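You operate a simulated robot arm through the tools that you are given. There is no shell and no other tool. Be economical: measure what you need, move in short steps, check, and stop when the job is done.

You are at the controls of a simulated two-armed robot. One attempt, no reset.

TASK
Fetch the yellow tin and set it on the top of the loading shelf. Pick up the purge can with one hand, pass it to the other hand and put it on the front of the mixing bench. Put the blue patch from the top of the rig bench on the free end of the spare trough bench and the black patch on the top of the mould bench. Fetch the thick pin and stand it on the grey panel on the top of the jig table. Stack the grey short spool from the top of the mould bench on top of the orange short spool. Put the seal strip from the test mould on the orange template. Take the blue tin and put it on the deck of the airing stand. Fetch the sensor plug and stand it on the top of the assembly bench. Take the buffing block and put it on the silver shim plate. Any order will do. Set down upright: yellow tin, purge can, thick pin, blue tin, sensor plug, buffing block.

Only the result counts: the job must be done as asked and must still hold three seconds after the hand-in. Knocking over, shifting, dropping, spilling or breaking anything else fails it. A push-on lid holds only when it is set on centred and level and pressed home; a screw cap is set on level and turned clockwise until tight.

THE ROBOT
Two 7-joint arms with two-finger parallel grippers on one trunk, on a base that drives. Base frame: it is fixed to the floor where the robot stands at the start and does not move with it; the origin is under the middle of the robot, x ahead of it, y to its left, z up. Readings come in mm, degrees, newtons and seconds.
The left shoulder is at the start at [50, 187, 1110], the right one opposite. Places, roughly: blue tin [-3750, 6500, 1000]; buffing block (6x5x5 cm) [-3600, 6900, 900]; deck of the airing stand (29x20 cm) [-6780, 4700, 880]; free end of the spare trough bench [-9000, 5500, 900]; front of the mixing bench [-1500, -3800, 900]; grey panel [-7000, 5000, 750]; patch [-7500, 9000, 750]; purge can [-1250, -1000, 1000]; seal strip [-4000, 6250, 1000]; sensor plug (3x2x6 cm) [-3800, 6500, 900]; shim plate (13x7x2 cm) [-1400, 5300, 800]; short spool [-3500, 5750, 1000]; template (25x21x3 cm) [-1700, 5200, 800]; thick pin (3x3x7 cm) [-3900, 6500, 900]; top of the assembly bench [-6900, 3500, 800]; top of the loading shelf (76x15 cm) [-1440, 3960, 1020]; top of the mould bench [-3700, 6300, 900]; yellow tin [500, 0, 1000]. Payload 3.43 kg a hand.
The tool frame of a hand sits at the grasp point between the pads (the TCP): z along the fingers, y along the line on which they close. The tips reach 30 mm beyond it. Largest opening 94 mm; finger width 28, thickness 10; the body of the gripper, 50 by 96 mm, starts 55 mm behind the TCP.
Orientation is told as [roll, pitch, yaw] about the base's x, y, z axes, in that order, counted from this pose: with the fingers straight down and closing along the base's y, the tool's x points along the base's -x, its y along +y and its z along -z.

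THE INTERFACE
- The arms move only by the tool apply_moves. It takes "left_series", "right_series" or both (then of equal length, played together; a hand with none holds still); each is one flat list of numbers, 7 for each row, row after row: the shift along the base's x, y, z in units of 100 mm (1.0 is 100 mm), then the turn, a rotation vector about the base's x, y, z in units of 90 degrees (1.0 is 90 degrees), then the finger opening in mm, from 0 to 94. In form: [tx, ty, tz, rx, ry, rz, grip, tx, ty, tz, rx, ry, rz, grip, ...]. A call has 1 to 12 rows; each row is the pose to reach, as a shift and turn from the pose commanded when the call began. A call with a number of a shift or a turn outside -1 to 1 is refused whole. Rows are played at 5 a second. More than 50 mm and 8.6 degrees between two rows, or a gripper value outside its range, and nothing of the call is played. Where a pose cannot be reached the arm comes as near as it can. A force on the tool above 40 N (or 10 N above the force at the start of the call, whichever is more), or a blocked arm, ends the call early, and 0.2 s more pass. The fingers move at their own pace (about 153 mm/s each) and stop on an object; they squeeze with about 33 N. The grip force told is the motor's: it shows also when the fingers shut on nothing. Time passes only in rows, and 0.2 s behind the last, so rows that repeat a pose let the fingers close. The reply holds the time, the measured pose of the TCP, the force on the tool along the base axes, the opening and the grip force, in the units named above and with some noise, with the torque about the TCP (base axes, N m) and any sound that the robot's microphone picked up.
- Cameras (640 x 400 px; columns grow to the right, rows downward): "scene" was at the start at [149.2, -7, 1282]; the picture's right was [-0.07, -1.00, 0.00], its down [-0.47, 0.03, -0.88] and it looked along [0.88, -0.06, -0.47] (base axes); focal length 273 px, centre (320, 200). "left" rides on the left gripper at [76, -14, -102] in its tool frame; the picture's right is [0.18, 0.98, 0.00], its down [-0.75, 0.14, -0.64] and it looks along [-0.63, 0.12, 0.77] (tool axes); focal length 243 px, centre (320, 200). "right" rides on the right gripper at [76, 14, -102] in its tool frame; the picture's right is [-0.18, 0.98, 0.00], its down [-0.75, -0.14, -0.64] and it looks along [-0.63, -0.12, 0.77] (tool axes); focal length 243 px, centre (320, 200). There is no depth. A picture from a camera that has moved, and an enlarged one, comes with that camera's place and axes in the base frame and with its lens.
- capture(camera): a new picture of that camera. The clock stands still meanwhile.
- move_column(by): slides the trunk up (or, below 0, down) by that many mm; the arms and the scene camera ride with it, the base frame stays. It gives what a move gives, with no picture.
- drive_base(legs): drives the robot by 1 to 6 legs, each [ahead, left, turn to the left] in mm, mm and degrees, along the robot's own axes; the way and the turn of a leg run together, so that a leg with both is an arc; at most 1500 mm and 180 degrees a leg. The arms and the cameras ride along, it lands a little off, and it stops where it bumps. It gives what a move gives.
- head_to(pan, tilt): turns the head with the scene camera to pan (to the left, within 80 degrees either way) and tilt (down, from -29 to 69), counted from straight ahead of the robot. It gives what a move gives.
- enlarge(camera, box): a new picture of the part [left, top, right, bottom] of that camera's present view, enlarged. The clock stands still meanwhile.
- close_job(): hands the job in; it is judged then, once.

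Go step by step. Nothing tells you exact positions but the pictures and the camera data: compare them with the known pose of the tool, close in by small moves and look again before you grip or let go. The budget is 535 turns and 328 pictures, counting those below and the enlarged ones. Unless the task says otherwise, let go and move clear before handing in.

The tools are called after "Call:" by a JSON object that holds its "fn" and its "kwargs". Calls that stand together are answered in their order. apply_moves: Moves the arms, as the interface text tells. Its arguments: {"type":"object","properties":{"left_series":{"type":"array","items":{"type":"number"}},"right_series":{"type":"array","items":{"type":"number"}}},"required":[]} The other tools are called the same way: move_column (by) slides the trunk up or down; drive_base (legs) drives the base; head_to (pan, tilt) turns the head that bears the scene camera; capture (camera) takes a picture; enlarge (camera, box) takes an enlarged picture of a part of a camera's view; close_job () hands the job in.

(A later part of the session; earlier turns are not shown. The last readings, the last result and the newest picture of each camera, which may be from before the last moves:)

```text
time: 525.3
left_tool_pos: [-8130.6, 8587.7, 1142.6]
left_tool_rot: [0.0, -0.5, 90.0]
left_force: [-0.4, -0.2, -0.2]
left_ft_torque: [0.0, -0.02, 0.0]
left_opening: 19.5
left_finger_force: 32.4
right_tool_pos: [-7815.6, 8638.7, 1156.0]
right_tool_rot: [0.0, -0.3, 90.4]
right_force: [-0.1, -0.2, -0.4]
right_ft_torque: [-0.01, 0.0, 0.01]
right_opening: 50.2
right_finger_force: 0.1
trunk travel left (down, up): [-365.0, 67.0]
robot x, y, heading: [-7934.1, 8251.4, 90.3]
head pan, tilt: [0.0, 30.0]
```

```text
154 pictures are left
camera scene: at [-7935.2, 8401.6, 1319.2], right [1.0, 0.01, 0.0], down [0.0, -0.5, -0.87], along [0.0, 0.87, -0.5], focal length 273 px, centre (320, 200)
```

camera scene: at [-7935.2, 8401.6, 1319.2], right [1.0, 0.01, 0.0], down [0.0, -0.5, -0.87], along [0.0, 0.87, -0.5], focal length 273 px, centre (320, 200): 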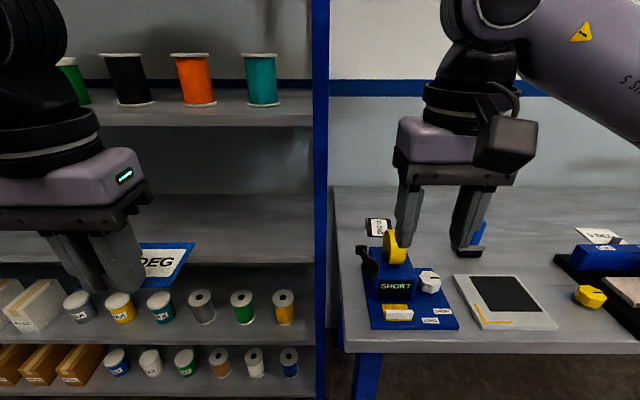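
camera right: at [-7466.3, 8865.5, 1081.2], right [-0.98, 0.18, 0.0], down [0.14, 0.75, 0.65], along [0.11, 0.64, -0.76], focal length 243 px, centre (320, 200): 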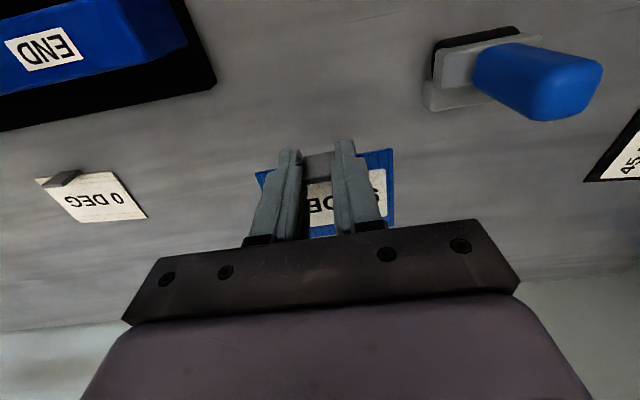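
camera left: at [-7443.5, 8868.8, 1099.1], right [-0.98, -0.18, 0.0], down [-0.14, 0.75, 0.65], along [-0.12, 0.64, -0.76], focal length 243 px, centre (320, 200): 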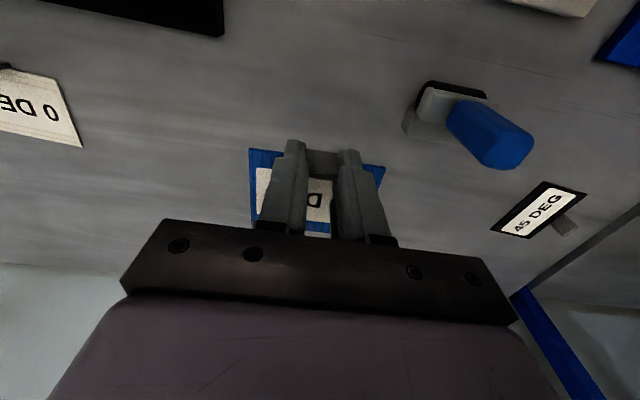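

The rack's east face is at x≈-7925, front ≈8880. I pull the left hand in a little and drive ahead 165 mm.

Call:
{"fn": "apply_moves", "kwargs": {"left_series": [0, -0.4, 0, 0, 0, 0, 0, 0, -0.8, 0, 0, 0, 0, 0]}}

Call:
{"fn": "drive_base", "kwargs": {"legs": [[165, 0, 0]]}}

Call:
{"fn": "apply_moves", "kwargs": {"right_series": [0, 0.35, -0.1, 0, 0, 0, 50, 0, 0.7, -0.3, 0, 0, 0, 50, 0, 1.0, -0.5, 0, 0, 0, 50]}}

Call:
{"fn": "capture", "kwargs": {"camera": "right"}}

Call:
{"fn": "enlarge", "kwargs": {"camera": "scene", "box": [310, 150, 430, 270]}}

```text
time: 525.9
left_tool_pos: [-8131.4, 8508.5, 1144.1]
left_tool_rot: [0.1, -0.5, 90.0]
left_force: [-0.6, -0.6, -0.5]
left_ft_torque: [0.03, -0.03, 0.04]
left_opening: 19.6
left_finger_force: 33.2
right_tool_pos: [-7814.8, 8638.4, 1155.9]
right_tool_rot: [0.2, -0.4, 90.5]
right_force: [-0.7, -0.7, 1.4]
right_ft_torque: [0.02, 0.04, 0.03]
right_opening: 49.8
right_finger_force: 0.1
trunk travel left (down, up): [-365.0, 67.0]
robot x, y, heading: [-7932.6, 8251.7, 90.2]
head pan, tilt: [0.0, 30.0]
```

```text
time: 527.3
left_tool_pos: [-8130.8, 8672.9, 1143.5]
left_tool_rot: [0.0, -0.5, 89.9]
left_force: [0.1, 0.7, -0.6]
left_ft_torque: [-0.02, -0.01, 0.01]
left_opening: 19.5
left_finger_force: 32.7
right_tool_pos: [-7816.7, 8802.5, 1157.2]
right_tool_rot: [0.1, -0.3, 90.4]
right_force: [0.8, 0.9, -0.4]
right_ft_torque: [-0.01, 0.0, 0.03]
right_opening: 50.0
right_finger_force: 0.0
trunk travel left (down, up): [-365.0, 67.0]
robot x, y, heading: [-7933.4, 8415.9, 90.3]
head pan, tilt: [0.0, 30.0]
```

```text
time: 528.1
left_tool_pos: [-8131.3, 8672.6, 1143.2]
left_tool_rot: [-0.1, -0.5, 89.9]
left_force: [-0.1, 0.1, -0.5]
left_ft_torque: [0.01, -0.02, -0.05]
left_opening: 19.5
left_finger_force: 32.7
right_tool_pos: [-7814.7, 8905.7, 1103.8]
right_tool_rot: [0.0, -0.3, 90.4]
right_force: [0.0, -0.1, -0.8]
right_ft_torque: [0.03, -0.01, 0.0]
right_opening: 49.9
right_finger_force: 0.0
trunk travel left (down, up): [-365.0, 67.0]
robot x, y, heading: [-7937.6, 8416.2, 89.8]
head pan, tilt: [0.0, 30.0]
```

```text
153 pictures are left
camera right: at [-7828.9, 8827.3, 1204.3], right [-0.98, 0.18, 0.0], down [0.14, 0.75, 0.65], along [0.11, 0.64, -0.76], focal length 243 px, centre (320, 200)
```

right: 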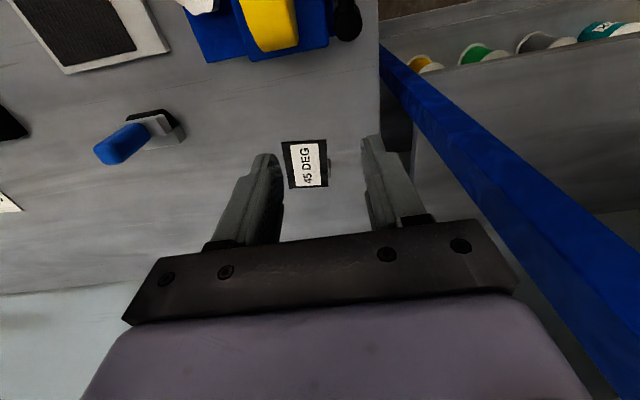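

```text
3.33 times, centred on (370, 210) of scene
camera zoom: at [-7935.7, 8565.1, 1319.1], right [1.0, 0.0, 0.0], down [0.0, -0.5, -0.87], along [0.0, 0.87, -0.5], focal length 909 px, centre (153, 167)
```

zoom: 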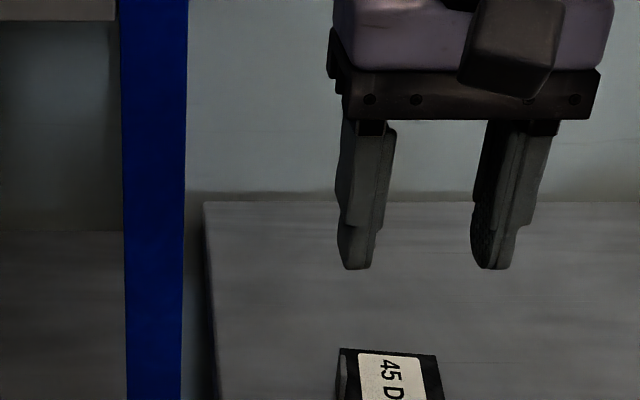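

Call:
{"fn": "enlarge", "kwargs": {"camera": "right", "box": [270, 120, 370, 220]}}

```text
4.00 times, centred on (320, 170) of right
camera zoom: at [-7828.9, 8827.3, 1204.3], right [-0.98, 0.18, 0.0], down [0.14, 0.75, 0.65], along [0.11, 0.64, -0.76], focal length 970 px, centre (320, 320)
```

zoom: 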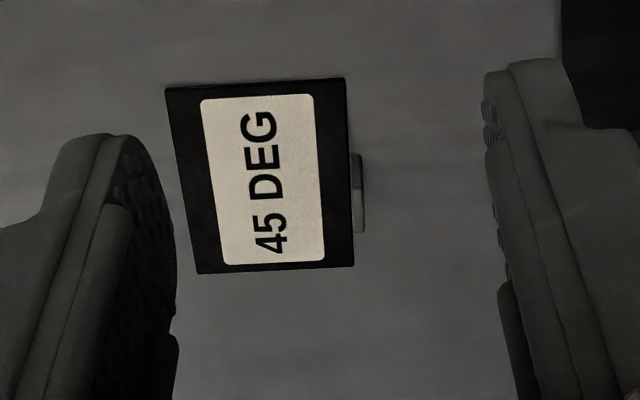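

The tab is a thin (≈6 mm) plate on the card's west edge, ideal for closing along x. Move over it and descend.

Call:
{"fn": "apply_moves", "kwargs": {"right_series": [0.03, 0.35, -0.2, 0, 0, 0, 40, 0.06, 0.7, -0.4, 0, 0, 0, 40, 0.08, 1.0, -0.7, 0, 0, 0, 40]}}

Call:
{"fn": "apply_moves", "kwargs": {"right_series": [0, 0.2, -0.2, 0, 0, 0, 40, 0, 0.37, -0.5, 0, 0, 0, 40, 0, 0.37, -0.8, 0, 0, 0, 40]}}

Call:
{"fn": "capture", "kwargs": {"camera": "right"}}

```text
time: 528.9
left_tool_pos: [-8131.4, 8672.7, 1143.2]
left_tool_rot: [0.0, -0.4, 90.0]
left_force: [0.1, 1.0, 0.6]
left_ft_torque: [-0.04, 0.0, 0.03]
left_opening: 19.6
left_finger_force: 33.3
right_tool_pos: [-7807.8, 9004.3, 1038.4]
right_tool_rot: [0.1, -0.4, 90.6]
right_force: [-0.4, 0.0, -0.1]
right_ft_torque: [0.0, 0.03, 0.0]
right_opening: 39.9
right_finger_force: 0.0
trunk travel left (down, up): [-365.0, 67.0]
robot x, y, heading: [-7934.1, 8416.9, 90.1]
head pan, tilt: [0.0, 30.0]
```

```text
time: 529.7
left_tool_pos: [-8130.0, 8672.3, 1143.6]
left_tool_rot: [0.1, -0.5, 89.9]
left_force: [-0.2, -0.4, 0.0]
left_ft_torque: [-0.02, 0.02, 0.01]
left_opening: 19.5
left_finger_force: 33.2
right_tool_pos: [-7808.0, 9040.1, 954.8]
right_tool_rot: [0.1, -0.4, 90.5]
right_force: [-0.8, -0.4, -0.2]
right_ft_torque: [-0.04, 0.0, 0.0]
right_opening: 40.3
right_finger_force: 0.2
trunk travel left (down, up): [-365.0, 67.0]
robot x, y, heading: [-7933.8, 8410.2, 90.3]
head pan, tilt: [0.0, 30.0]
```

```text
150 pictures are left
camera right: at [-7821.1, 8962.6, 1056.3], right [-0.98, 0.18, 0.0], down [0.14, 0.75, 0.65], along [0.11, 0.64, -0.76], focal length 243 px, centre (320, 200)
```

right: 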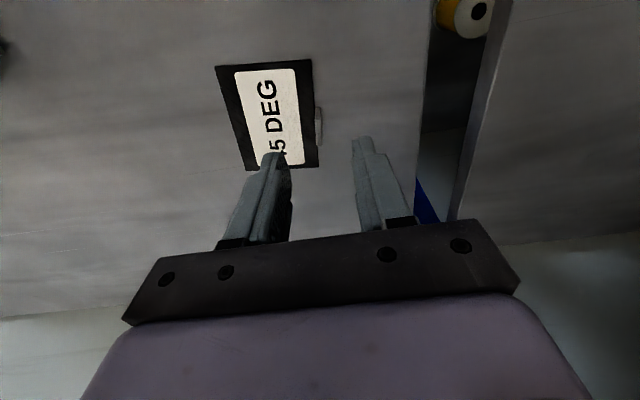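

Call:
{"fn": "apply_moves", "kwargs": {"right_series": [0.01, 0, -0.3, 0, 0, 0, 40, 0.01, 0, -0.54, 0, 0, 0, 40, 0.01, 0, -0.58, 0, 0, 0, 40, 0.01, 0, -0.58, 0, 0, 0, 0, 0.01, 0, -0.58, 0, 0, 0, 0, 0.01, 0, -0.58, 0, 0, 0, 0, 0.01, 0, -0.5, 0, 0, 0, 0, 0.01, 0, -0.3, 0, 0, 0, 0, 0.01, 0, 0, 0, 0, 0, 0]}}

Call:
{"fn": "capture", "kwargs": {"camera": "right"}}

```text
time: 531.7
left_tool_pos: [-8131.8, 8672.0, 1143.3]
left_tool_rot: [-0.1, -0.5, 89.8]
left_force: [0.3, -0.2, 0.4]
left_ft_torque: [-0.01, -0.02, 0.02]
left_opening: 19.6
left_finger_force: 32.9
right_tool_pos: [-7807.4, 9040.3, 956.9]
right_tool_rot: [0.0, -0.3, 90.4]
right_force: [-0.1, -0.4, -0.1]
right_ft_torque: [0.0, 0.02, -0.01]
right_opening: 2.6
right_finger_force: 33.3
trunk travel left (down, up): [-365.0, 67.0]
robot x, y, heading: [-7933.7, 8414.4, 90.4]
head pan, tilt: [0.0, 30.0]
```

```text
149 pictures are left
camera right: at [-7820.9, 8962.3, 1058.4], right [-0.98, 0.18, 0.0], down [0.14, 0.75, 0.65], along [0.11, 0.64, -0.76], focal length 243 px, centre (320, 200)
```

right: 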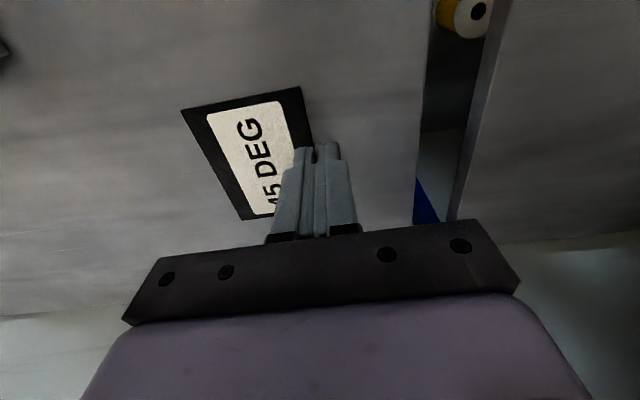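

Black patch held by its thin tab. I raise, retract and drive back east toward the mould bench.

Call:
{"fn": "apply_moves", "kwargs": {"right_series": [0, -0.1, 0.3, 0, 0, 0, 0, 0, -0.4, 0.6, 0, 0, 0, 0, 0, -0.7, 0.9, 0, 0, 0, 0, 0, -1.0, 1.0, 0, 0, 0, 0]}}

Call:
{"fn": "apply_moves", "kwargs": {"right_series": [0, -0.3, 0.2, 0, 0, 0, 0, 0, -0.7, 0.4, 0, 0, 0, 0, 0, -1.0, 0.6, 0, 0, 0, 0]}}

Call:
{"fn": "drive_base", "kwargs": {"legs": [[-550, 0, 0], [0, 0, -90], [1500, 0, 0]]}}

Call:
{"fn": "capture", "kwargs": {"camera": "right"}}

```text
time: 532.7
left_tool_pos: [-8130.2, 8671.5, 1142.8]
left_tool_rot: [0.1, -0.6, 90.0]
left_force: [-0.1, 0.5, -0.9]
left_ft_torque: [0.02, 0.05, -0.02]
left_opening: 19.7
left_finger_force: 33.2
right_tool_pos: [-7802.6, 8938.2, 1055.6]
right_tool_rot: [0.1, -0.4, 90.4]
right_force: [-0.7, 0.5, -0.2]
right_ft_torque: [-0.01, 0.01, -0.04]
right_opening: 2.4
right_finger_force: 33.0
trunk travel left (down, up): [-365.0, 67.0]
robot x, y, heading: [-7930.7, 8412.9, 90.4]
head pan, tilt: [0.0, 30.0]
```

```text
time: 533.5
left_tool_pos: [-8131.4, 8671.4, 1143.4]
left_tool_rot: [-0.1, -0.5, 89.9]
left_force: [0.0, 0.2, -0.5]
left_ft_torque: [0.03, 0.0, 0.01]
left_opening: 19.5
left_finger_force: 32.9
right_tool_pos: [-7805.5, 8838.1, 1117.4]
right_tool_rot: [0.2, -0.4, 90.3]
right_force: [-0.2, -1.1, -0.2]
right_ft_torque: [-0.01, 0.02, 0.02]
right_opening: 2.6
right_finger_force: 32.4
trunk travel left (down, up): [-365.0, 67.0]
robot x, y, heading: [-7932.5, 8414.5, 90.3]
head pan, tilt: [0.0, 30.0]
```

```text
time: 547.5
left_tool_pos: [-6189.5, 8059.0, 1143.5]
left_tool_rot: [0.0, -0.5, -1.0]
left_force: [-0.2, -0.4, -0.8]
left_ft_torque: [-0.02, 0.01, -0.01]
left_opening: 19.7
left_finger_force: 32.8
right_tool_pos: [-6028.7, 7732.0, 1117.1]
right_tool_rot: [0.1, -0.3, -0.5]
right_force: [0.5, 0.2, 0.2]
right_ft_torque: [0.02, -0.01, -0.01]
right_opening: 2.2
right_finger_force: 33.2
trunk travel left (down, up): [-365.0, 67.0]
robot x, y, heading: [-6449.3, 7869.4, -0.7]
head pan, tilt: [0.0, 30.0]
```

```text
148 pictures are left
camera right: at [-6105.8, 7745.9, 1217.9], right [0.19, 0.98, 0.0], down [0.75, -0.15, 0.65], along [0.63, -0.12, -0.76], focal length 243 px, centre (320, 200)
```

right: 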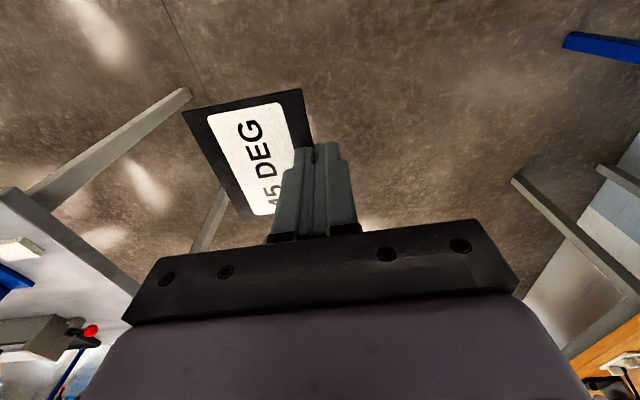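

Call:
{"fn": "drive_base", "kwargs": {"legs": [[1300, 0, 0.7], [600, 0, 0], [0, 0, -90], [1330, 0, 0], [0, 0, 90]]}}

Call:
{"fn": "head_to", "kwargs": {"pan": 0, "tilt": 40}}

Call:
{"fn": "capture", "kwargs": {"camera": "scene"}}

```text
time: 570.6
left_tool_pos: [-4297.3, 6759.7, 1143.7]
left_tool_rot: [0.0, -0.5, -0.7]
left_force: [-0.3, 0.3, -0.2]
left_ft_torque: [0.02, -0.01, 0.02]
left_opening: 19.7
left_finger_force: 32.2
right_tool_pos: [-4133.2, 6432.4, 1116.2]
right_tool_rot: [0.0, -0.4, -0.1]
right_force: [0.0, -0.3, -0.5]
right_ft_torque: [0.01, 0.03, 0.0]
right_opening: 2.7
right_finger_force: 33.3
trunk travel left (down, up): [-365.0, 67.0]
robot x, y, heading: [-4554.1, 6564.5, -0.2]
head pan, tilt: [0.0, 30.0]
```

```text
time: 571.3
left_tool_pos: [-4298.2, 6758.2, 1143.2]
left_tool_rot: [0.1, -0.5, -0.6]
left_force: [0.9, -0.3, 0.1]
left_ft_torque: [-0.04, -0.03, -0.01]
left_opening: 19.5
left_finger_force: 32.4
right_tool_pos: [-4134.8, 6431.7, 1116.7]
right_tool_rot: [0.1, -0.4, -0.2]
right_force: [0.3, 0.6, -0.5]
right_ft_torque: [0.04, 0.02, -0.01]
right_opening: 2.3
right_finger_force: 32.8
trunk travel left (down, up): [-365.0, 67.0]
robot x, y, heading: [-4550.3, 6565.0, -0.3]
head pan, tilt: [0.0, 40.0]
```

```text
147 pictures are left
camera scene: at [-4411.7, 6564.0, 1303.9], right [0.0, -1.0, 0.0], down [-0.64, 0.0, -0.77], along [0.77, 0.0, -0.64], focal length 273 px, centre (320, 200)
```

scene: 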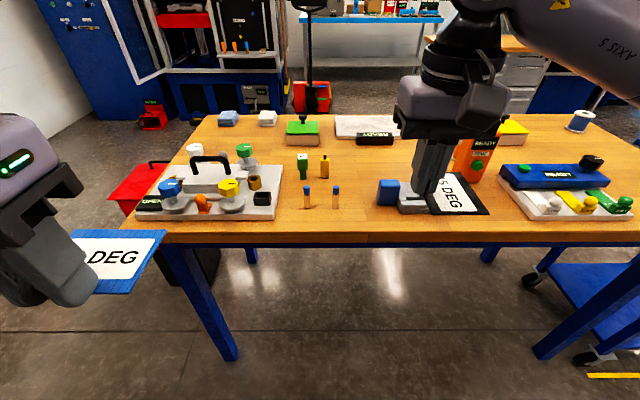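

Call:
{"fn": "drive_base", "kwargs": {"legs": [[283, 0, 0]]}}

Call:
{"fn": "head_to", "kwargs": {"pan": 0, "tilt": 50}}

Call:
{"fn": "apply_moves", "kwargs": {"right_series": [0.3, 0, 0, 0, 0, 0, 0, 0.7, 0, 0, 0, 0, 0, 0, 1.0, 0, 0, 0, 0, 0, 0]}}

Call:
{"fn": "capture", "kwargs": {"camera": "scene"}}

Call:
{"fn": "capture", "kwargs": {"camera": "right"}}

```text
time: 573.3
left_tool_pos: [-4012.5, 6758.4, 1143.2]
left_tool_rot: [0.2, -0.5, -0.5]
left_force: [0.5, 0.0, -0.6]
left_ft_torque: [0.02, 0.01, -0.01]
left_opening: 19.6
left_finger_force: 33.2
right_tool_pos: [-3848.2, 6431.5, 1116.7]
right_tool_rot: [0.2, -0.3, 0.0]
right_force: [0.3, -0.1, 0.3]
right_ft_torque: [0.01, 0.02, 0.0]
right_opening: 2.5
right_finger_force: 33.4
trunk travel left (down, up): [-365.0, 67.0]
robot x, y, heading: [-4272.1, 6568.1, -0.1]
head pan, tilt: [0.0, 40.0]
```

```text
time: 574.0
left_tool_pos: [-4013.0, 6757.6, 1144.0]
left_tool_rot: [0.2, -0.5, -0.5]
left_force: [-0.5, 0.6, 0.3]
left_ft_torque: [0.0, 0.0, 0.0]
left_opening: 19.5
left_finger_force: 32.7
right_tool_pos: [-3847.9, 6431.6, 1116.6]
right_tool_rot: [0.0, -0.4, 0.0]
right_force: [0.4, -0.9, -0.5]
right_ft_torque: [0.0, 0.0, 0.0]
right_opening: 2.5
right_finger_force: 32.5
trunk travel left (down, up): [-365.0, 67.0]
robot x, y, heading: [-4270.1, 6563.8, -0.3]
head pan, tilt: [0.0, 50.0]
```

```text
time: 574.8
left_tool_pos: [-4011.8, 6759.3, 1143.2]
left_tool_rot: [0.0, -0.4, -0.5]
left_force: [0.4, 0.0, -0.6]
left_ft_torque: [-0.03, 0.0, -0.01]
left_opening: 19.6
left_finger_force: 33.9
right_tool_pos: [-3747.9, 6430.9, 1114.4]
right_tool_rot: [0.1, -0.3, 0.0]
right_force: [0.2, 0.3, -0.3]
right_ft_torque: [-0.04, -0.01, 0.02]
right_opening: 2.6
right_finger_force: 33.0
trunk travel left (down, up): [-365.0, 67.0]
robot x, y, heading: [-4269.1, 6561.9, -0.2]
head pan, tilt: [0.0, 50.0]
```

```text
146 pictures are left
camera scene: at [-4134.5, 6563.2, 1289.6], right [0.0, -1.0, 0.0], down [-0.77, 0.0, -0.64], along [0.64, 0.0, -0.77], focal length 273 px, centre (320, 200)
```

scene: 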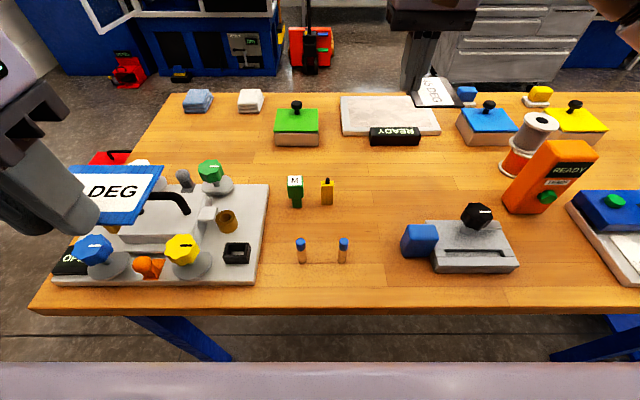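

```text
145 pictures are left
camera right: at [-3825.3, 6444.0, 1216.1], right [0.18, 0.98, 0.0], down [0.75, -0.14, 0.65], along [0.64, -0.12, -0.76], focal length 243 px, centre (320, 200)
```

right: 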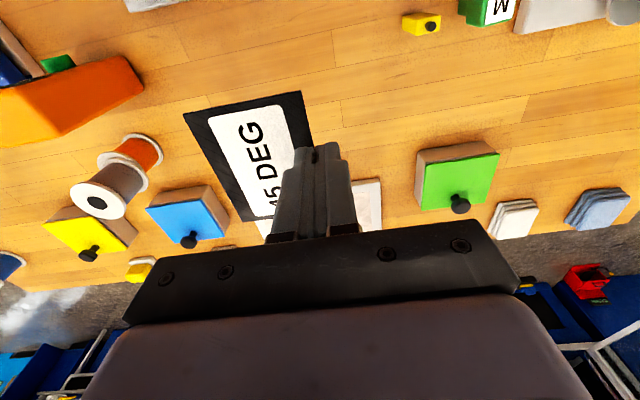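

The tin's former spot is free. I lower the black patch there.

Call:
{"fn": "apply_moves", "kwargs": {"right_series": [0, 0.05, -0.4, 0, 0, 0, 0, 0, 0.1, -0.8, 0, 0, 0, 0, 0, 0.1, -1.0, 0, 0, 0, 0]}}

Call:
{"fn": "apply_moves", "kwargs": {"right_series": [0, 0, -0.4, 0, 0, 0, 0, 0, 0, -0.8, 0, 0, 0, 0]}}

Call:
{"fn": "enlarge", "kwargs": {"camera": "scene", "box": [300, 80, 480, 220]}}

Call:
{"fn": "capture", "kwargs": {"camera": "right"}}

```text
time: 575.6
left_tool_pos: [-4012.7, 6758.5, 1143.9]
left_tool_rot: [0.2, -0.4, -0.6]
left_force: [0.3, 0.7, -1.1]
left_ft_torque: [-0.01, 0.03, -0.02]
left_opening: 19.6
left_finger_force: 33.6
right_tool_pos: [-3748.7, 6442.0, 1015.5]
right_tool_rot: [0.1, -0.4, 0.0]
right_force: [0.2, -0.4, -0.3]
right_ft_torque: [0.03, 0.02, -0.02]
right_opening: 2.5
right_finger_force: 32.7
trunk travel left (down, up): [-365.0, 67.0]
robot x, y, heading: [-4270.4, 6564.0, -0.3]
head pan, tilt: [0.0, 50.0]
```

```text
time: 576.2
left_tool_pos: [-4013.5, 6757.2, 1143.1]
left_tool_rot: [0.1, -0.5, -0.5]
left_force: [-0.1, 0.7, 0.4]
left_ft_torque: [0.02, 0.02, -0.02]
left_opening: 19.4
left_finger_force: 33.0
right_tool_pos: [-3749.2, 6439.9, 932.1]
right_tool_rot: [0.2, -0.4, 0.0]
right_force: [-0.4, 0.0, -0.2]
right_ft_torque: [-0.05, 0.01, 0.0]
right_opening: 2.5
right_finger_force: 32.7
trunk travel left (down, up): [-365.0, 67.0]
robot x, y, heading: [-4269.8, 6563.0, -0.0]
head pan, tilt: [0.0, 50.0]
```

```text
2.86 times, centred on (390, 150) of scene
camera zoom: at [-4134.5, 6563.0, 1289.7], right [0.0, -1.0, 0.0], down [-0.77, 0.0, -0.64], along [0.64, 0.0, -0.77], focal length 779 px, centre (120, 343)
```

zoom: 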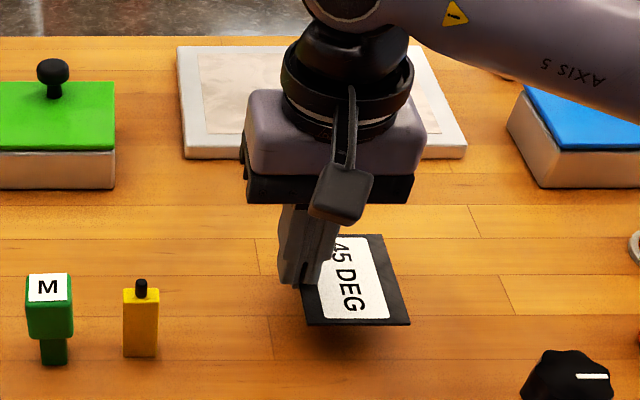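

```text
143 pictures are left
camera right: at [-3827.2, 6452.8, 1034.0], right [0.18, 0.98, 0.0], down [0.75, -0.14, 0.65], along [0.64, -0.12, -0.76], focal length 243 px, centre (320, 200)
```

right: 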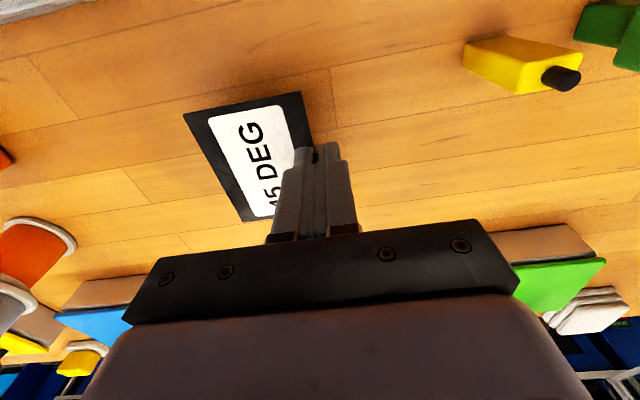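

Call:
{"fn": "apply_moves", "kwargs": {"right_series": [0, 0, -0.15, 0, 0, 0, 0, 0, 0, -0.3, 0, 0, 0, 0, 0, 0, -0.33, 0, 0, 0, 0]}}

Call:
{"fn": "apply_moves", "kwargs": {"right_series": [0, 0, -0.03, 0, 0, 0, 0, 0, 0, -0.05, 0, 0, 0, 0]}}

```text
time: 577.0
left_tool_pos: [-4012.1, 6757.5, 1143.1]
left_tool_rot: [0.1, -0.5, -0.6]
left_force: [1.3, -0.2, -0.7]
left_ft_torque: [-0.04, 0.0, 0.01]
left_opening: 19.2
left_finger_force: 32.7
right_tool_pos: [-3748.6, 6441.1, 901.2]
right_tool_rot: [0.2, -0.4, 0.0]
right_force: [0.6, 1.0, 0.0]
right_ft_torque: [-0.01, -0.01, -0.03]
right_opening: 2.7
right_finger_force: 32.8
trunk travel left (down, up): [-365.0, 67.0]
robot x, y, heading: [-4271.5, 6564.5, -0.3]
head pan, tilt: [0.0, 50.0]
```

```text
time: 577.6
left_tool_pos: [-4012.6, 6757.7, 1143.0]
left_tool_rot: [0.1, -0.4, -0.5]
left_force: [-0.1, -0.8, -0.2]
left_ft_torque: [-0.04, 0.01, 0.03]
left_opening: 19.5
left_finger_force: 32.9
right_tool_pos: [-3749.0, 6441.0, 896.8]
right_tool_rot: [0.1, -0.5, 0.0]
right_force: [0.2, 0.0, 1.8]
right_ft_torque: [-0.02, -0.08, -0.01]
right_opening: 2.4
right_finger_force: 32.7
trunk travel left (down, up): [-365.0, 67.0]
robot x, y, heading: [-4269.1, 6564.1, -0.5]
head pan, tilt: [0.0, 50.0]
```

Contact. Open and rise; then I look at the candidates for the sensor plug with the wrist camera.

Call:
{"fn": "apply_moves", "kwargs": {"right_series": [0, 0, 0, 0, 0, 0, 40, 0, 0, 0, 0, 0, 0, 40, 0, 0, 0.3, 0, 0, 0, 40, 0, 0, 0.7, 0, 0, 0, 40, 0, 0, 1.0, 0, 0, 0, 40]}}

Call:
{"fn": "apply_moves", "kwargs": {"right_series": [-0.3, 0.2, 0.2, 0, 0, 0, 60, -0.6, 0.5, 0.4, 0, 0, 0, 60, -0.8, 0.8, 0.5, 0, 0, 0, 60]}}

Call:
{"fn": "capture", "kwargs": {"camera": "right"}}

Call:
{"fn": "enlarge", "kwargs": {"camera": "right", "box": [300, 80, 460, 200]}}

Call:
{"fn": "enlarge", "kwargs": {"camera": "scene", "box": [270, 140, 430, 240]}}

```text
time: 578.8
left_tool_pos: [-4013.4, 6757.1, 1143.4]
left_tool_rot: [0.0, -0.5, -0.6]
left_force: [0.1, 0.2, -0.4]
left_ft_torque: [0.02, 0.02, 0.0]
left_opening: 19.6
left_finger_force: 33.1
right_tool_pos: [-3749.0, 6440.5, 997.0]
right_tool_rot: [0.1, -0.3, -0.1]
right_force: [-0.1, 0.2, 0.5]
right_ft_torque: [0.04, 0.01, 0.03]
right_opening: 40.0
right_finger_force: 0.1
trunk travel left (down, up): [-365.0, 67.0]
robot x, y, heading: [-4273.0, 6564.1, -0.3]
head pan, tilt: [0.0, 50.0]
```

```text
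time: 579.6
left_tool_pos: [-4012.3, 6758.2, 1142.9]
left_tool_rot: [0.0, -0.5, -0.5]
left_force: [0.7, 0.7, -0.3]
left_ft_torque: [0.02, 0.03, 0.0]
left_opening: 20.0
left_finger_force: 32.4
right_tool_pos: [-3828.5, 6524.1, 1052.3]
right_tool_rot: [0.1, -0.4, 0.0]
right_force: [0.0, 0.6, 0.7]
right_ft_torque: [-0.01, 0.01, -0.01]
right_opening: 60.1
right_finger_force: 0.0
trunk travel left (down, up): [-365.0, 67.0]
robot x, y, heading: [-4273.8, 6565.1, -0.1]
head pan, tilt: [0.0, 50.0]
```

```text
142 pictures are left
camera right: at [-3904.7, 6537.0, 1153.3], right [0.18, 0.98, 0.0], down [0.75, -0.14, 0.65], along [0.64, -0.12, -0.76], focal length 243 px, centre (320, 200)
```

right: 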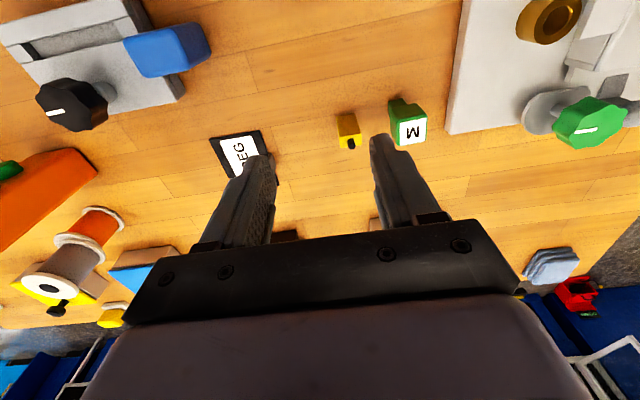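

```text
3.33 times, centred on (380, 140) of right
camera zoom: at [-3904.7, 6537.0, 1153.3], right [0.18, 0.98, 0.0], down [0.75, -0.14, 0.65], along [0.64, -0.12, -0.76], focal length 809 px, centre (120, 400)
```

zoom: 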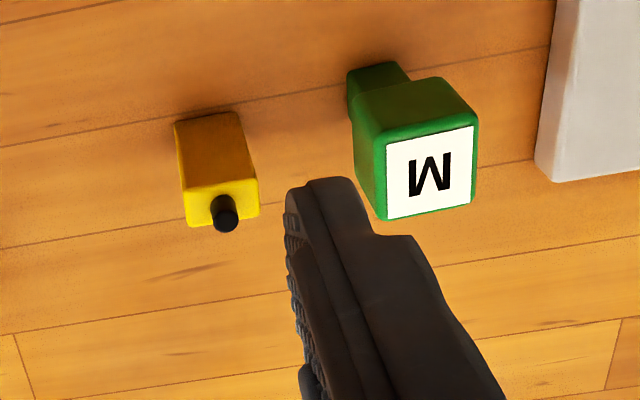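

```text
4.00 times, centred on (350, 190) of scene
camera zoom: at [-4134.8, 6563.6, 1289.7], right [0.0, -1.0, 0.0], down [-0.77, 0.0, -0.64], along [0.64, 0.0, -0.77], focal length 1091 px, centre (200, 240)
```

zoom: 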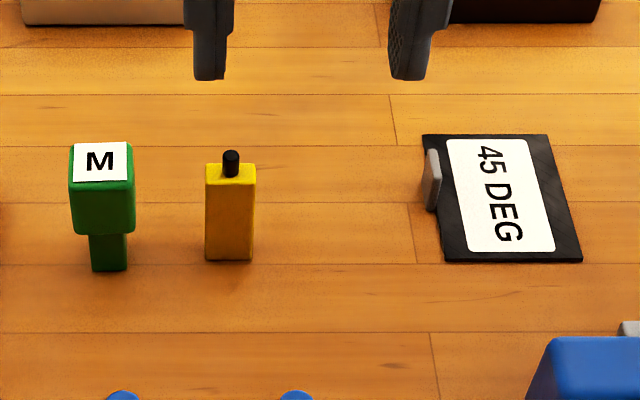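

The black patch lies flat. The yellow block with the black pin (≈2.6×1.8×6 cm) matches the sensor plug; at ≈[-3783, 6547]. Move the right hand above.

Call:
{"fn": "apply_moves", "kwargs": {"right_series": [0.25, 0.12, -0.2, 0, 0, 0, 46, 0.46, 0.235, -0.4, 0, 0, 0, 46, 0.46, 0.235, -0.75, 0, 0, 0, 46]}}

Call:
{"fn": "capture", "kwargs": {"camera": "right"}}

Call:
{"fn": "enlarge", "kwargs": {"camera": "scene", "box": [270, 140, 430, 240]}}

```text
time: 580.4
left_tool_pos: [-4013.4, 6757.4, 1143.4]
left_tool_rot: [0.1, -0.4, -0.4]
left_force: [-0.3, -0.2, -0.4]
left_ft_torque: [0.01, 0.02, -0.02]
left_opening: 19.6
left_finger_force: 33.1
right_tool_pos: [-3780.6, 6545.8, 973.2]
right_tool_rot: [0.3, -0.4, 0.0]
right_force: [-1.0, 0.6, 0.2]
right_ft_torque: [-0.01, 0.02, 0.01]
right_opening: 46.0
right_finger_force: 0.1
trunk travel left (down, up): [-365.0, 67.0]
robot x, y, heading: [-4267.6, 6560.7, 0.0]
head pan, tilt: [0.0, 50.0]
```

```text
139 pictures are left
camera right: at [-3857.5, 6558.5, 1074.7], right [0.18, 0.98, 0.0], down [0.75, -0.14, 0.65], along [0.64, -0.12, -0.76], focal length 243 px, centre (320, 200)
```

right: 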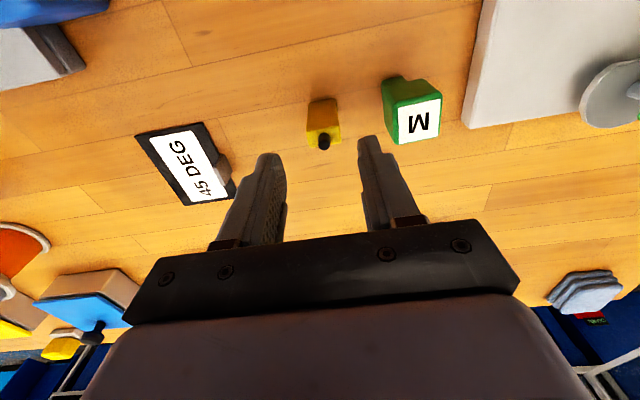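

```text
4.00 times, centred on (350, 190) of scene
camera zoom: at [-4134.5, 6563.0, 1289.7], right [0.0, -1.0, 0.0], down [-0.77, 0.0, -0.64], along [0.64, 0.0, -0.77], focal length 1091 px, centre (200, 240)
```

zoom: 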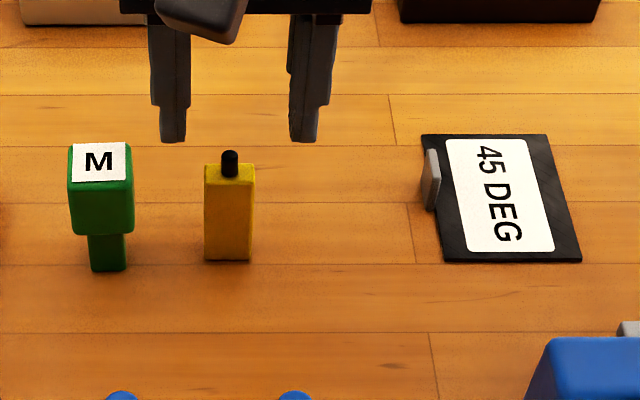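

Call:
{"fn": "apply_moves", "kwargs": {"right_series": [-0.04, 0.01, -0.4, 0, 0, 0, 46, -0.04, 0.01, -0.75, 0, 0, 0, 46, -0.04, 0.01, -0.75, 0, 0, 0, 0, -0.04, 0.01, -0.75, 0, 0, 0, 0, -0.04, 0.01, -0.75, 0, 0, 0, 0, -0.04, 0.01, -0.68, 0, 0, 0, 0, -0.04, 0.01, -0.5, 0, 0, 0, 0, -0.04, 0.01, -0.2, 0, 0, 0, 0]}}

Call:
{"fn": "capture", "kwargs": {"camera": "right"}}

Call:
{"fn": "enlarge", "kwargs": {"camera": "scene", "box": [270, 110, 430, 240]}}

```text
time: 582.2
left_tool_pos: [-4014.2, 6759.0, 1144.1]
left_tool_rot: [0.0, -0.5, -0.6]
left_force: [0.3, 0.0, -0.5]
left_ft_torque: [0.0, -0.03, -0.01]
left_opening: 19.4
left_finger_force: 32.8
right_tool_pos: [-3784.9, 6545.4, 954.7]
right_tool_rot: [0.1, -0.3, 0.0]
right_force: [-0.1, -0.2, -0.7]
right_ft_torque: [0.01, -0.01, 0.01]
right_opening: 23.4
right_finger_force: 32.9
trunk travel left (down, up): [-365.0, 67.0]
robot x, y, heading: [-4271.8, 6565.5, -0.1]
head pan, tilt: [0.0, 50.0]
```

```text
137 pictures are left
camera right: at [-3861.9, 6558.4, 1056.3], right [0.18, 0.98, 0.0], down [0.75, -0.14, 0.65], along [0.64, -0.12, -0.76], focal length 243 px, centre (320, 200)
```

right: 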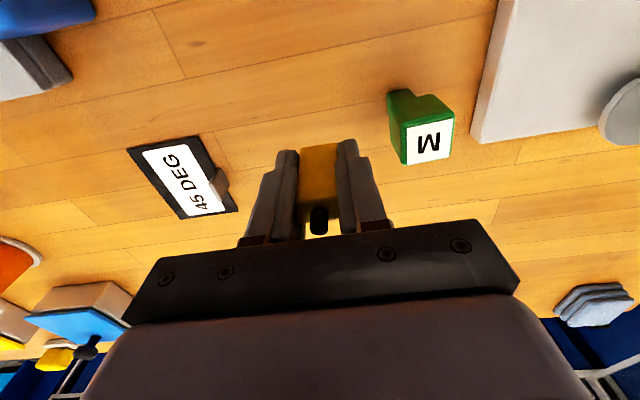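

```text
3.08 times, centred on (350, 175) of scene
camera zoom: at [-4134.8, 6563.1, 1289.7], right [0.0, -1.0, 0.0], down [-0.77, 0.0, -0.64], along [0.64, 0.0, -0.77], focal length 839 px, centre (228, 277)
```

zoom: 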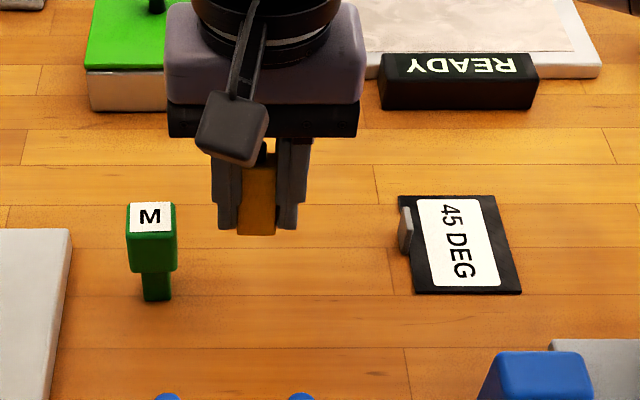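

The plug is held (bottom ≈36 mm below TCP). Retract and drive to the assembly bench, coming from the east.

Call:
{"fn": "apply_moves", "kwargs": {"right_series": [0, 0, 0.4, 0, 0, 0, 0, -0.2, 0, 0.8, 0, 0, 0, 0, -0.6, 0, 1.0, 0, 0, 0, 0, -1.0, -0.1, 1.0, 0, 0, 0, 0]}}

Call:
{"fn": "apply_moves", "kwargs": {"right_series": [-0.4, -0.1, 0.3, 0, 0, 0, 0, -0.8, -0.3, 0.6, 0, 0, 0, 0, -1.0, -0.5, 0.8, 0, 0, 0, 0]}}

Call:
{"fn": "drive_base", "kwargs": {"legs": [[-330, 0, 0], [0, 0, -90], [1480, 0, 0], [240, 0, 0], [0, 0, -90], [1200, 0, 0]]}}

Call:
{"fn": "head_to", "kwargs": {"pan": 50, "tilt": 20}}

Call:
{"fn": "capture", "kwargs": {"camera": "scene"}}

```text
time: 583.2
left_tool_pos: [-4013.5, 6757.8, 1144.1]
left_tool_rot: [0.1, -0.5, -0.5]
left_force: [0.3, -0.9, -0.9]
left_ft_torque: [0.01, 0.02, 0.0]
left_opening: 19.6
left_finger_force: 33.1
right_tool_pos: [-3886.1, 6534.8, 1053.8]
right_tool_rot: [0.1, -0.4, -0.1]
right_force: [-0.2, 1.0, -1.1]
right_ft_torque: [-0.04, -0.01, -0.02]
right_opening: 23.4
right_finger_force: 32.9
trunk travel left (down, up): [-365.0, 67.0]
robot x, y, heading: [-4271.7, 6563.8, -0.1]
head pan, tilt: [0.0, 50.0]
```

```text
refused: row 1 steps farther than a row can; nothing moved
```

```text
time: 607.0
left_tool_pos: [-6098.0, 4743.6, 1143.8]
left_tool_rot: [0.1, -0.5, 176.2]
left_force: [-0.2, 0.2, 0.2]
left_ft_torque: [0.02, -0.01, -0.02]
left_opening: 19.6
left_finger_force: 33.5
right_tool_pos: [-6211.0, 4973.5, 1054.1]
right_tool_rot: [0.2, -0.5, 176.8]
right_force: [-0.5, -0.1, -0.6]
right_ft_torque: [0.01, -0.01, -0.03]
right_opening: 23.2
right_finger_force: 32.9
trunk travel left (down, up): [-365.0, 67.0]
robot x, y, heading: [-5830.4, 4922.5, 176.7]
head pan, tilt: [0.0, 50.0]
```

```text
time: 608.2
left_tool_pos: [-6097.9, 4744.3, 1144.8]
left_tool_rot: [0.1, -0.6, 176.4]
left_force: [-0.2, -0.9, -0.2]
left_ft_torque: [-0.01, 0.0, 0.01]
left_opening: 19.6
left_finger_force: 32.9
right_tool_pos: [-6211.3, 4972.9, 1054.0]
right_tool_rot: [0.1, -0.5, 176.7]
right_force: [-0.8, 0.3, -0.6]
right_ft_torque: [-0.02, 0.02, -0.01]
right_opening: 23.2
right_finger_force: 33.4
trunk travel left (down, up): [-365.0, 67.0]
robot x, y, heading: [-5829.6, 4921.7, 176.5]
head pan, tilt: [50.0, 20.0]
```

```text
135 pictures are left
camera scene: at [-5952.8, 4858.6, 1335.2], right [-0.73, 0.69, 0.0], down [0.24, 0.25, -0.94], along [-0.65, -0.68, -0.34], focal length 273 px, centre (320, 200)
```

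scene: 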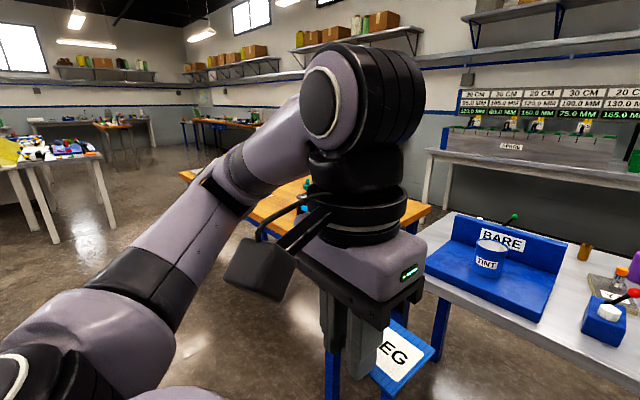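

Call:
{"fn": "drive_base", "kwargs": {"legs": [[0, 0, 3.4], [0, 1330, 0]]}}

Call:
{"fn": "head_to", "kwargs": {"pan": 0, "tilt": 30}}

Call:
{"fn": "capture", "kwargs": {"camera": "scene"}}

```text
time: 615.2
left_tool_pos: [-6082.5, 3415.4, 1143.8]
left_tool_rot: [0.0, -0.5, 179.9]
left_force: [-1.1, 0.6, -0.5]
left_ft_torque: [-0.02, -0.01, 0.01]
left_opening: 19.5
left_finger_force: 32.9
right_tool_pos: [-6211.4, 3638.8, 1053.1]
right_tool_rot: [0.1, -0.4, -179.6]
right_force: [-0.1, -0.9, -0.3]
right_ft_torque: [-0.03, -0.01, 0.01]
right_opening: 23.6
right_finger_force: 32.6
trunk travel left (down, up): [-365.0, 67.0]
robot x, y, heading: [-5828.8, 3610.6, -180.0]
head pan, tilt: [50.0, 20.0]
```

```text
time: 616.4
left_tool_pos: [-6085.1, 3417.5, 1143.4]
left_tool_rot: [0.0, -0.6, 179.8]
left_force: [0.1, 0.1, -0.7]
left_ft_torque: [0.04, 0.01, 0.03]
left_opening: 19.4
left_finger_force: 32.9
right_tool_pos: [-6211.0, 3640.8, 1054.5]
right_tool_rot: [0.2, -0.4, -179.6]
right_force: [-0.3, -0.3, 0.2]
right_ft_torque: [0.02, -0.02, 0.0]
right_opening: 23.3
right_finger_force: 33.2
trunk travel left (down, up): [-365.0, 67.0]
robot x, y, heading: [-5826.2, 3611.8, -179.8]
head pan, tilt: [0.0, 30.0]
```

```text
134 pictures are left
camera scene: at [-5976.8, 3612.2, 1319.2], right [0.0, 1.0, 0.0], down [0.5, 0.0, -0.87], along [-0.87, 0.0, -0.5], focal length 273 px, centre (320, 200)
```

scene: 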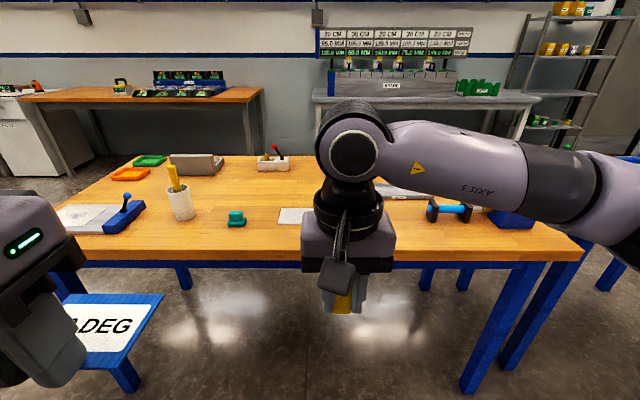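

Call:
{"fn": "drive_base", "kwargs": {"legs": [[380, 0, 0]]}}

Call:
{"fn": "head_to", "kwargs": {"pan": 0, "tilt": 48}}

Call:
{"fn": "capture", "kwargs": {"camera": "scene"}}

Call:
{"fn": "capture", "kwargs": {"camera": "right"}}

```text
time: 618.8
left_tool_pos: [-6466.6, 3416.9, 1143.8]
left_tool_rot: [0.1, -0.4, 179.9]
left_force: [0.4, 1.1, -0.3]
left_ft_torque: [0.02, -0.05, 0.0]
left_opening: 19.5
left_finger_force: 33.4
right_tool_pos: [-6592.8, 3639.1, 1053.7]
right_tool_rot: [0.0, -0.4, -179.7]
right_force: [0.1, 0.2, 0.3]
right_ft_torque: [0.02, 0.03, -0.01]
right_opening: 23.3
right_finger_force: 33.2
trunk travel left (down, up): [-365.0, 67.0]
robot x, y, heading: [-6213.3, 3609.9, -179.8]
head pan, tilt: [0.0, 30.0]
```

```text
time: 619.6
left_tool_pos: [-6465.7, 3417.2, 1143.0]
left_tool_rot: [0.1, -0.6, 179.7]
left_force: [-0.2, -0.1, -0.8]
left_ft_torque: [0.0, 0.03, -0.03]
left_opening: 19.7
left_finger_force: 33.0
right_tool_pos: [-6593.1, 3639.0, 1053.9]
right_tool_rot: [0.1, -0.4, -179.7]
right_force: [-0.6, 0.5, -0.8]
right_ft_torque: [-0.01, -0.03, 0.02]
right_opening: 23.5
right_finger_force: 33.3
trunk travel left (down, up): [-365.0, 67.0]
robot x, y, heading: [-6212.5, 3612.3, -179.8]
head pan, tilt: [0.0, 48.0]
```

```text
133 pictures are left
camera scene: at [-6347.5, 3611.4, 1292.5], right [0.0, 1.0, 0.0], down [0.74, 0.0, -0.67], along [-0.67, 0.0, -0.74], focal length 273 px, centre (320, 200)
```

scene: 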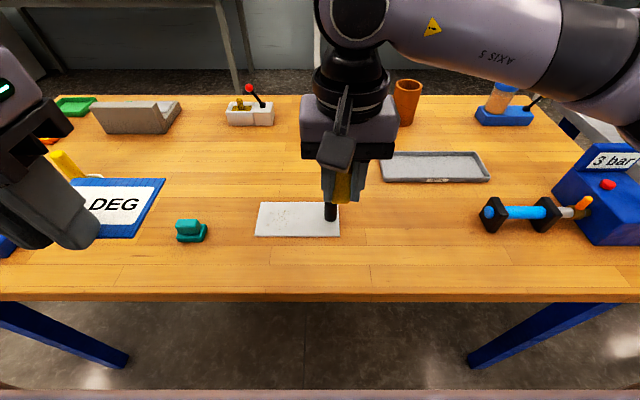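

```text
132 pictures are left
camera right: at [-6517.2, 3624.5, 1155.2], right [-0.18, -0.98, 0.0], down [-0.75, 0.14, 0.65], along [-0.64, 0.11, -0.76], focal length 243 px, centre (320, 200)
```

right: 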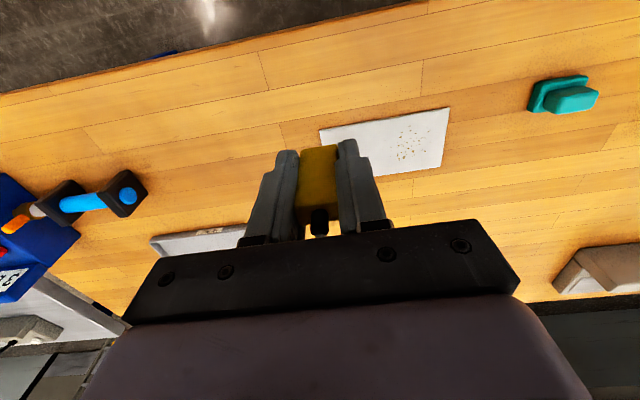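

Free spot right of the paper sheet: ≈[-6640, 3745]. I move the plug there and lower.

Call:
{"fn": "apply_moves", "kwargs": {"right_series": [0, 0.35, 0, 0, 0, 0, 0, -0.2, 0.7, 0, 0, 0, 0, 0, -0.47, 1.0, 0, 0, 0, 0, 0, -0.47, 1.0, -0.4, 0, 0, 0, 0, -0.47, 1.0, -0.8, 0, 0, 0, 0]}}

Call:
{"fn": "capture", "kwargs": {"camera": "right"}}

Call:
{"fn": "capture", "kwargs": {"camera": "scene"}}

```text
time: 620.8
left_tool_pos: [-6467.2, 3416.5, 1144.7]
left_tool_rot: [0.0, -0.5, 179.8]
left_force: [0.0, -0.4, 0.2]
left_ft_torque: [0.01, 0.02, -0.01]
left_opening: 19.2
left_finger_force: 33.3
right_tool_pos: [-6637.7, 3737.5, 973.7]
right_tool_rot: [0.2, -0.3, -179.7]
right_force: [-0.2, 0.5, -0.2]
right_ft_torque: [0.0, 0.0, 0.01]
right_opening: 23.3
right_finger_force: 32.3
trunk travel left (down, up): [-365.0, 67.0]
robot x, y, heading: [-6211.0, 3613.3, -179.8]
head pan, tilt: [0.0, 48.0]
```

```text
131 pictures are left
camera right: at [-6562.2, 3723.2, 1075.2], right [-0.18, -0.98, 0.0], down [-0.75, 0.14, 0.65], along [-0.64, 0.11, -0.76], focal length 243 px, centre (320, 200)
```

right: 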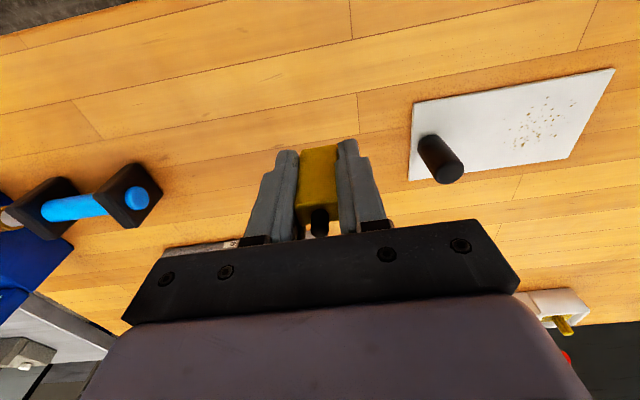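

```text
130 pictures are left
camera scene: at [-6347.6, 3611.5, 1292.4], right [0.0, 1.0, 0.0], down [0.74, 0.0, -0.67], along [-0.67, 0.0, -0.74], focal length 273 px, centre (320, 200)
```

scene: 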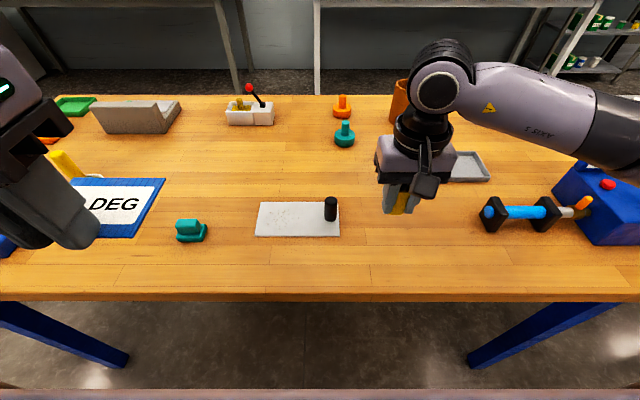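

Call:
{"fn": "apply_moves", "kwargs": {"right_series": [0, 0, -0.3, 0, 0, 0, 0, 0, 0, -0.6, 0, 0, 0, 0, 0, 0, -0.67, 0, 0, 0, 0]}}

Call:
{"fn": "apply_moves", "kwargs": {"right_series": [0, 0, -0.03, 0, 0, 0, 0, 0, 0, -0.06, 0, 0, 0, 0]}}

```text
time: 621.6
left_tool_pos: [-6465.4, 3416.3, 1143.9]
left_tool_rot: [0.2, -0.5, 179.8]
left_force: [0.2, -0.7, -0.5]
left_ft_torque: [-0.02, 0.03, -0.03]
left_opening: 19.6
left_finger_force: 32.9
right_tool_pos: [-6639.7, 3738.3, 906.9]
right_tool_rot: [0.0, -0.4, -179.7]
right_force: [-0.3, -0.5, -0.5]
right_ft_torque: [-0.02, 0.01, 0.02]
right_opening: 23.5
right_finger_force: 33.3
trunk travel left (down, up): [-365.0, 67.0]
robot x, y, heading: [-6211.9, 3612.2, -180.0]
head pan, tilt: [0.0, 48.0]
```

```text
time: 622.2
left_tool_pos: [-6466.4, 3416.0, 1144.9]
left_tool_rot: [0.1, -0.5, 179.8]
left_force: [0.7, 0.5, 0.9]
left_ft_torque: [0.01, 0.03, -0.01]
left_opening: 19.6
left_finger_force: 33.0
right_tool_pos: [-6639.7, 3739.0, 901.2]
right_tool_rot: [0.1, -0.4, -179.7]
right_force: [0.0, -0.1, -0.2]
right_ft_torque: [-0.03, 0.01, -0.02]
right_opening: 23.1
right_finger_force: 32.7
trunk travel left (down, up): [-365.0, 67.0]
robot x, y, heading: [-6208.0, 3609.4, -180.0]
head pan, tilt: [0.0, 48.0]
```

Call:
{"fn": "apply_moves", "kwargs": {"right_series": [0, 0, -0.03, 0, 0, 0, 0, 0, 0, -0.06, 0, 0, 0, 0, 0, 0, -0.08, 0, 0, 0, 0]}}

Call:
{"fn": "enlarge", "kwargs": {"camera": "scene", "box": [340, 150, 480, 270]}}

```text
time: 623.0
left_tool_pos: [-6465.6, 3416.9, 1142.4]
left_tool_rot: [0.1, -0.5, 179.8]
left_force: [0.3, 0.0, -0.3]
left_ft_torque: [-0.01, -0.03, -0.01]
left_opening: 19.7
left_finger_force: 32.9
right_tool_pos: [-6640.3, 3739.1, 892.4]
right_tool_rot: [0.1, -0.5, -179.7]
right_force: [0.7, 0.1, -1.3]
right_ft_torque: [0.01, 0.0, 0.0]
right_opening: 23.4
right_finger_force: 33.0
trunk travel left (down, up): [-365.0, 67.0]
robot x, y, heading: [-6212.3, 3613.8, -180.1]
head pan, tilt: [0.0, 48.0]
```

```text
3.33 times, centred on (410, 210) of scene
camera zoom: at [-6347.4, 3611.4, 1292.4], right [0.0, 1.0, 0.0], down [0.74, 0.0, -0.67], along [-0.67, 0.0, -0.74], focal length 909 px, centre (20, 167)
```

zoom: 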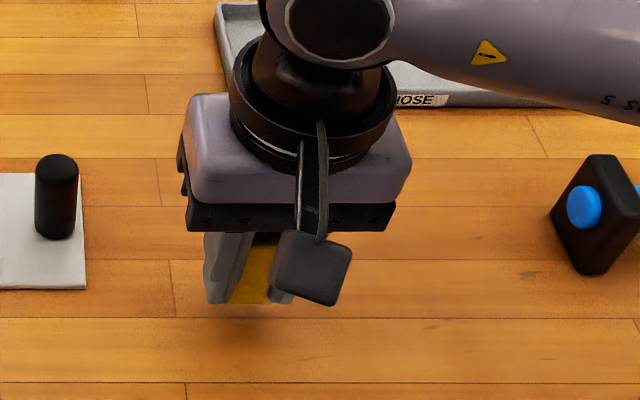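

Call:
{"fn": "apply_moves", "kwargs": {"right_series": [0, 0, -0.04, 0, 0, 0, 0, 0, 0, -0.08, 0, 0, 0, 0, 0, 0, -0.12, 0, 0, 0, 0]}}

```text
time: 623.8
left_tool_pos: [-6465.5, 3416.6, 1144.3]
left_tool_rot: [0.1, -0.5, 179.8]
left_force: [0.7, 0.5, -0.4]
left_ft_torque: [-0.01, 0.01, 0.01]
left_opening: 19.2
left_finger_force: 33.0
right_tool_pos: [-6640.3, 3738.1, 880.4]
right_tool_rot: [0.0, -0.4, -179.7]
right_force: [-0.7, 0.2, 0.0]
right_ft_torque: [-0.02, 0.01, 0.01]
right_opening: 23.1
right_finger_force: 32.8
trunk travel left (down, up): [-365.0, 67.0]
robot x, y, heading: [-6207.6, 3611.8, -179.8]
head pan, tilt: [0.0, 48.0]
```

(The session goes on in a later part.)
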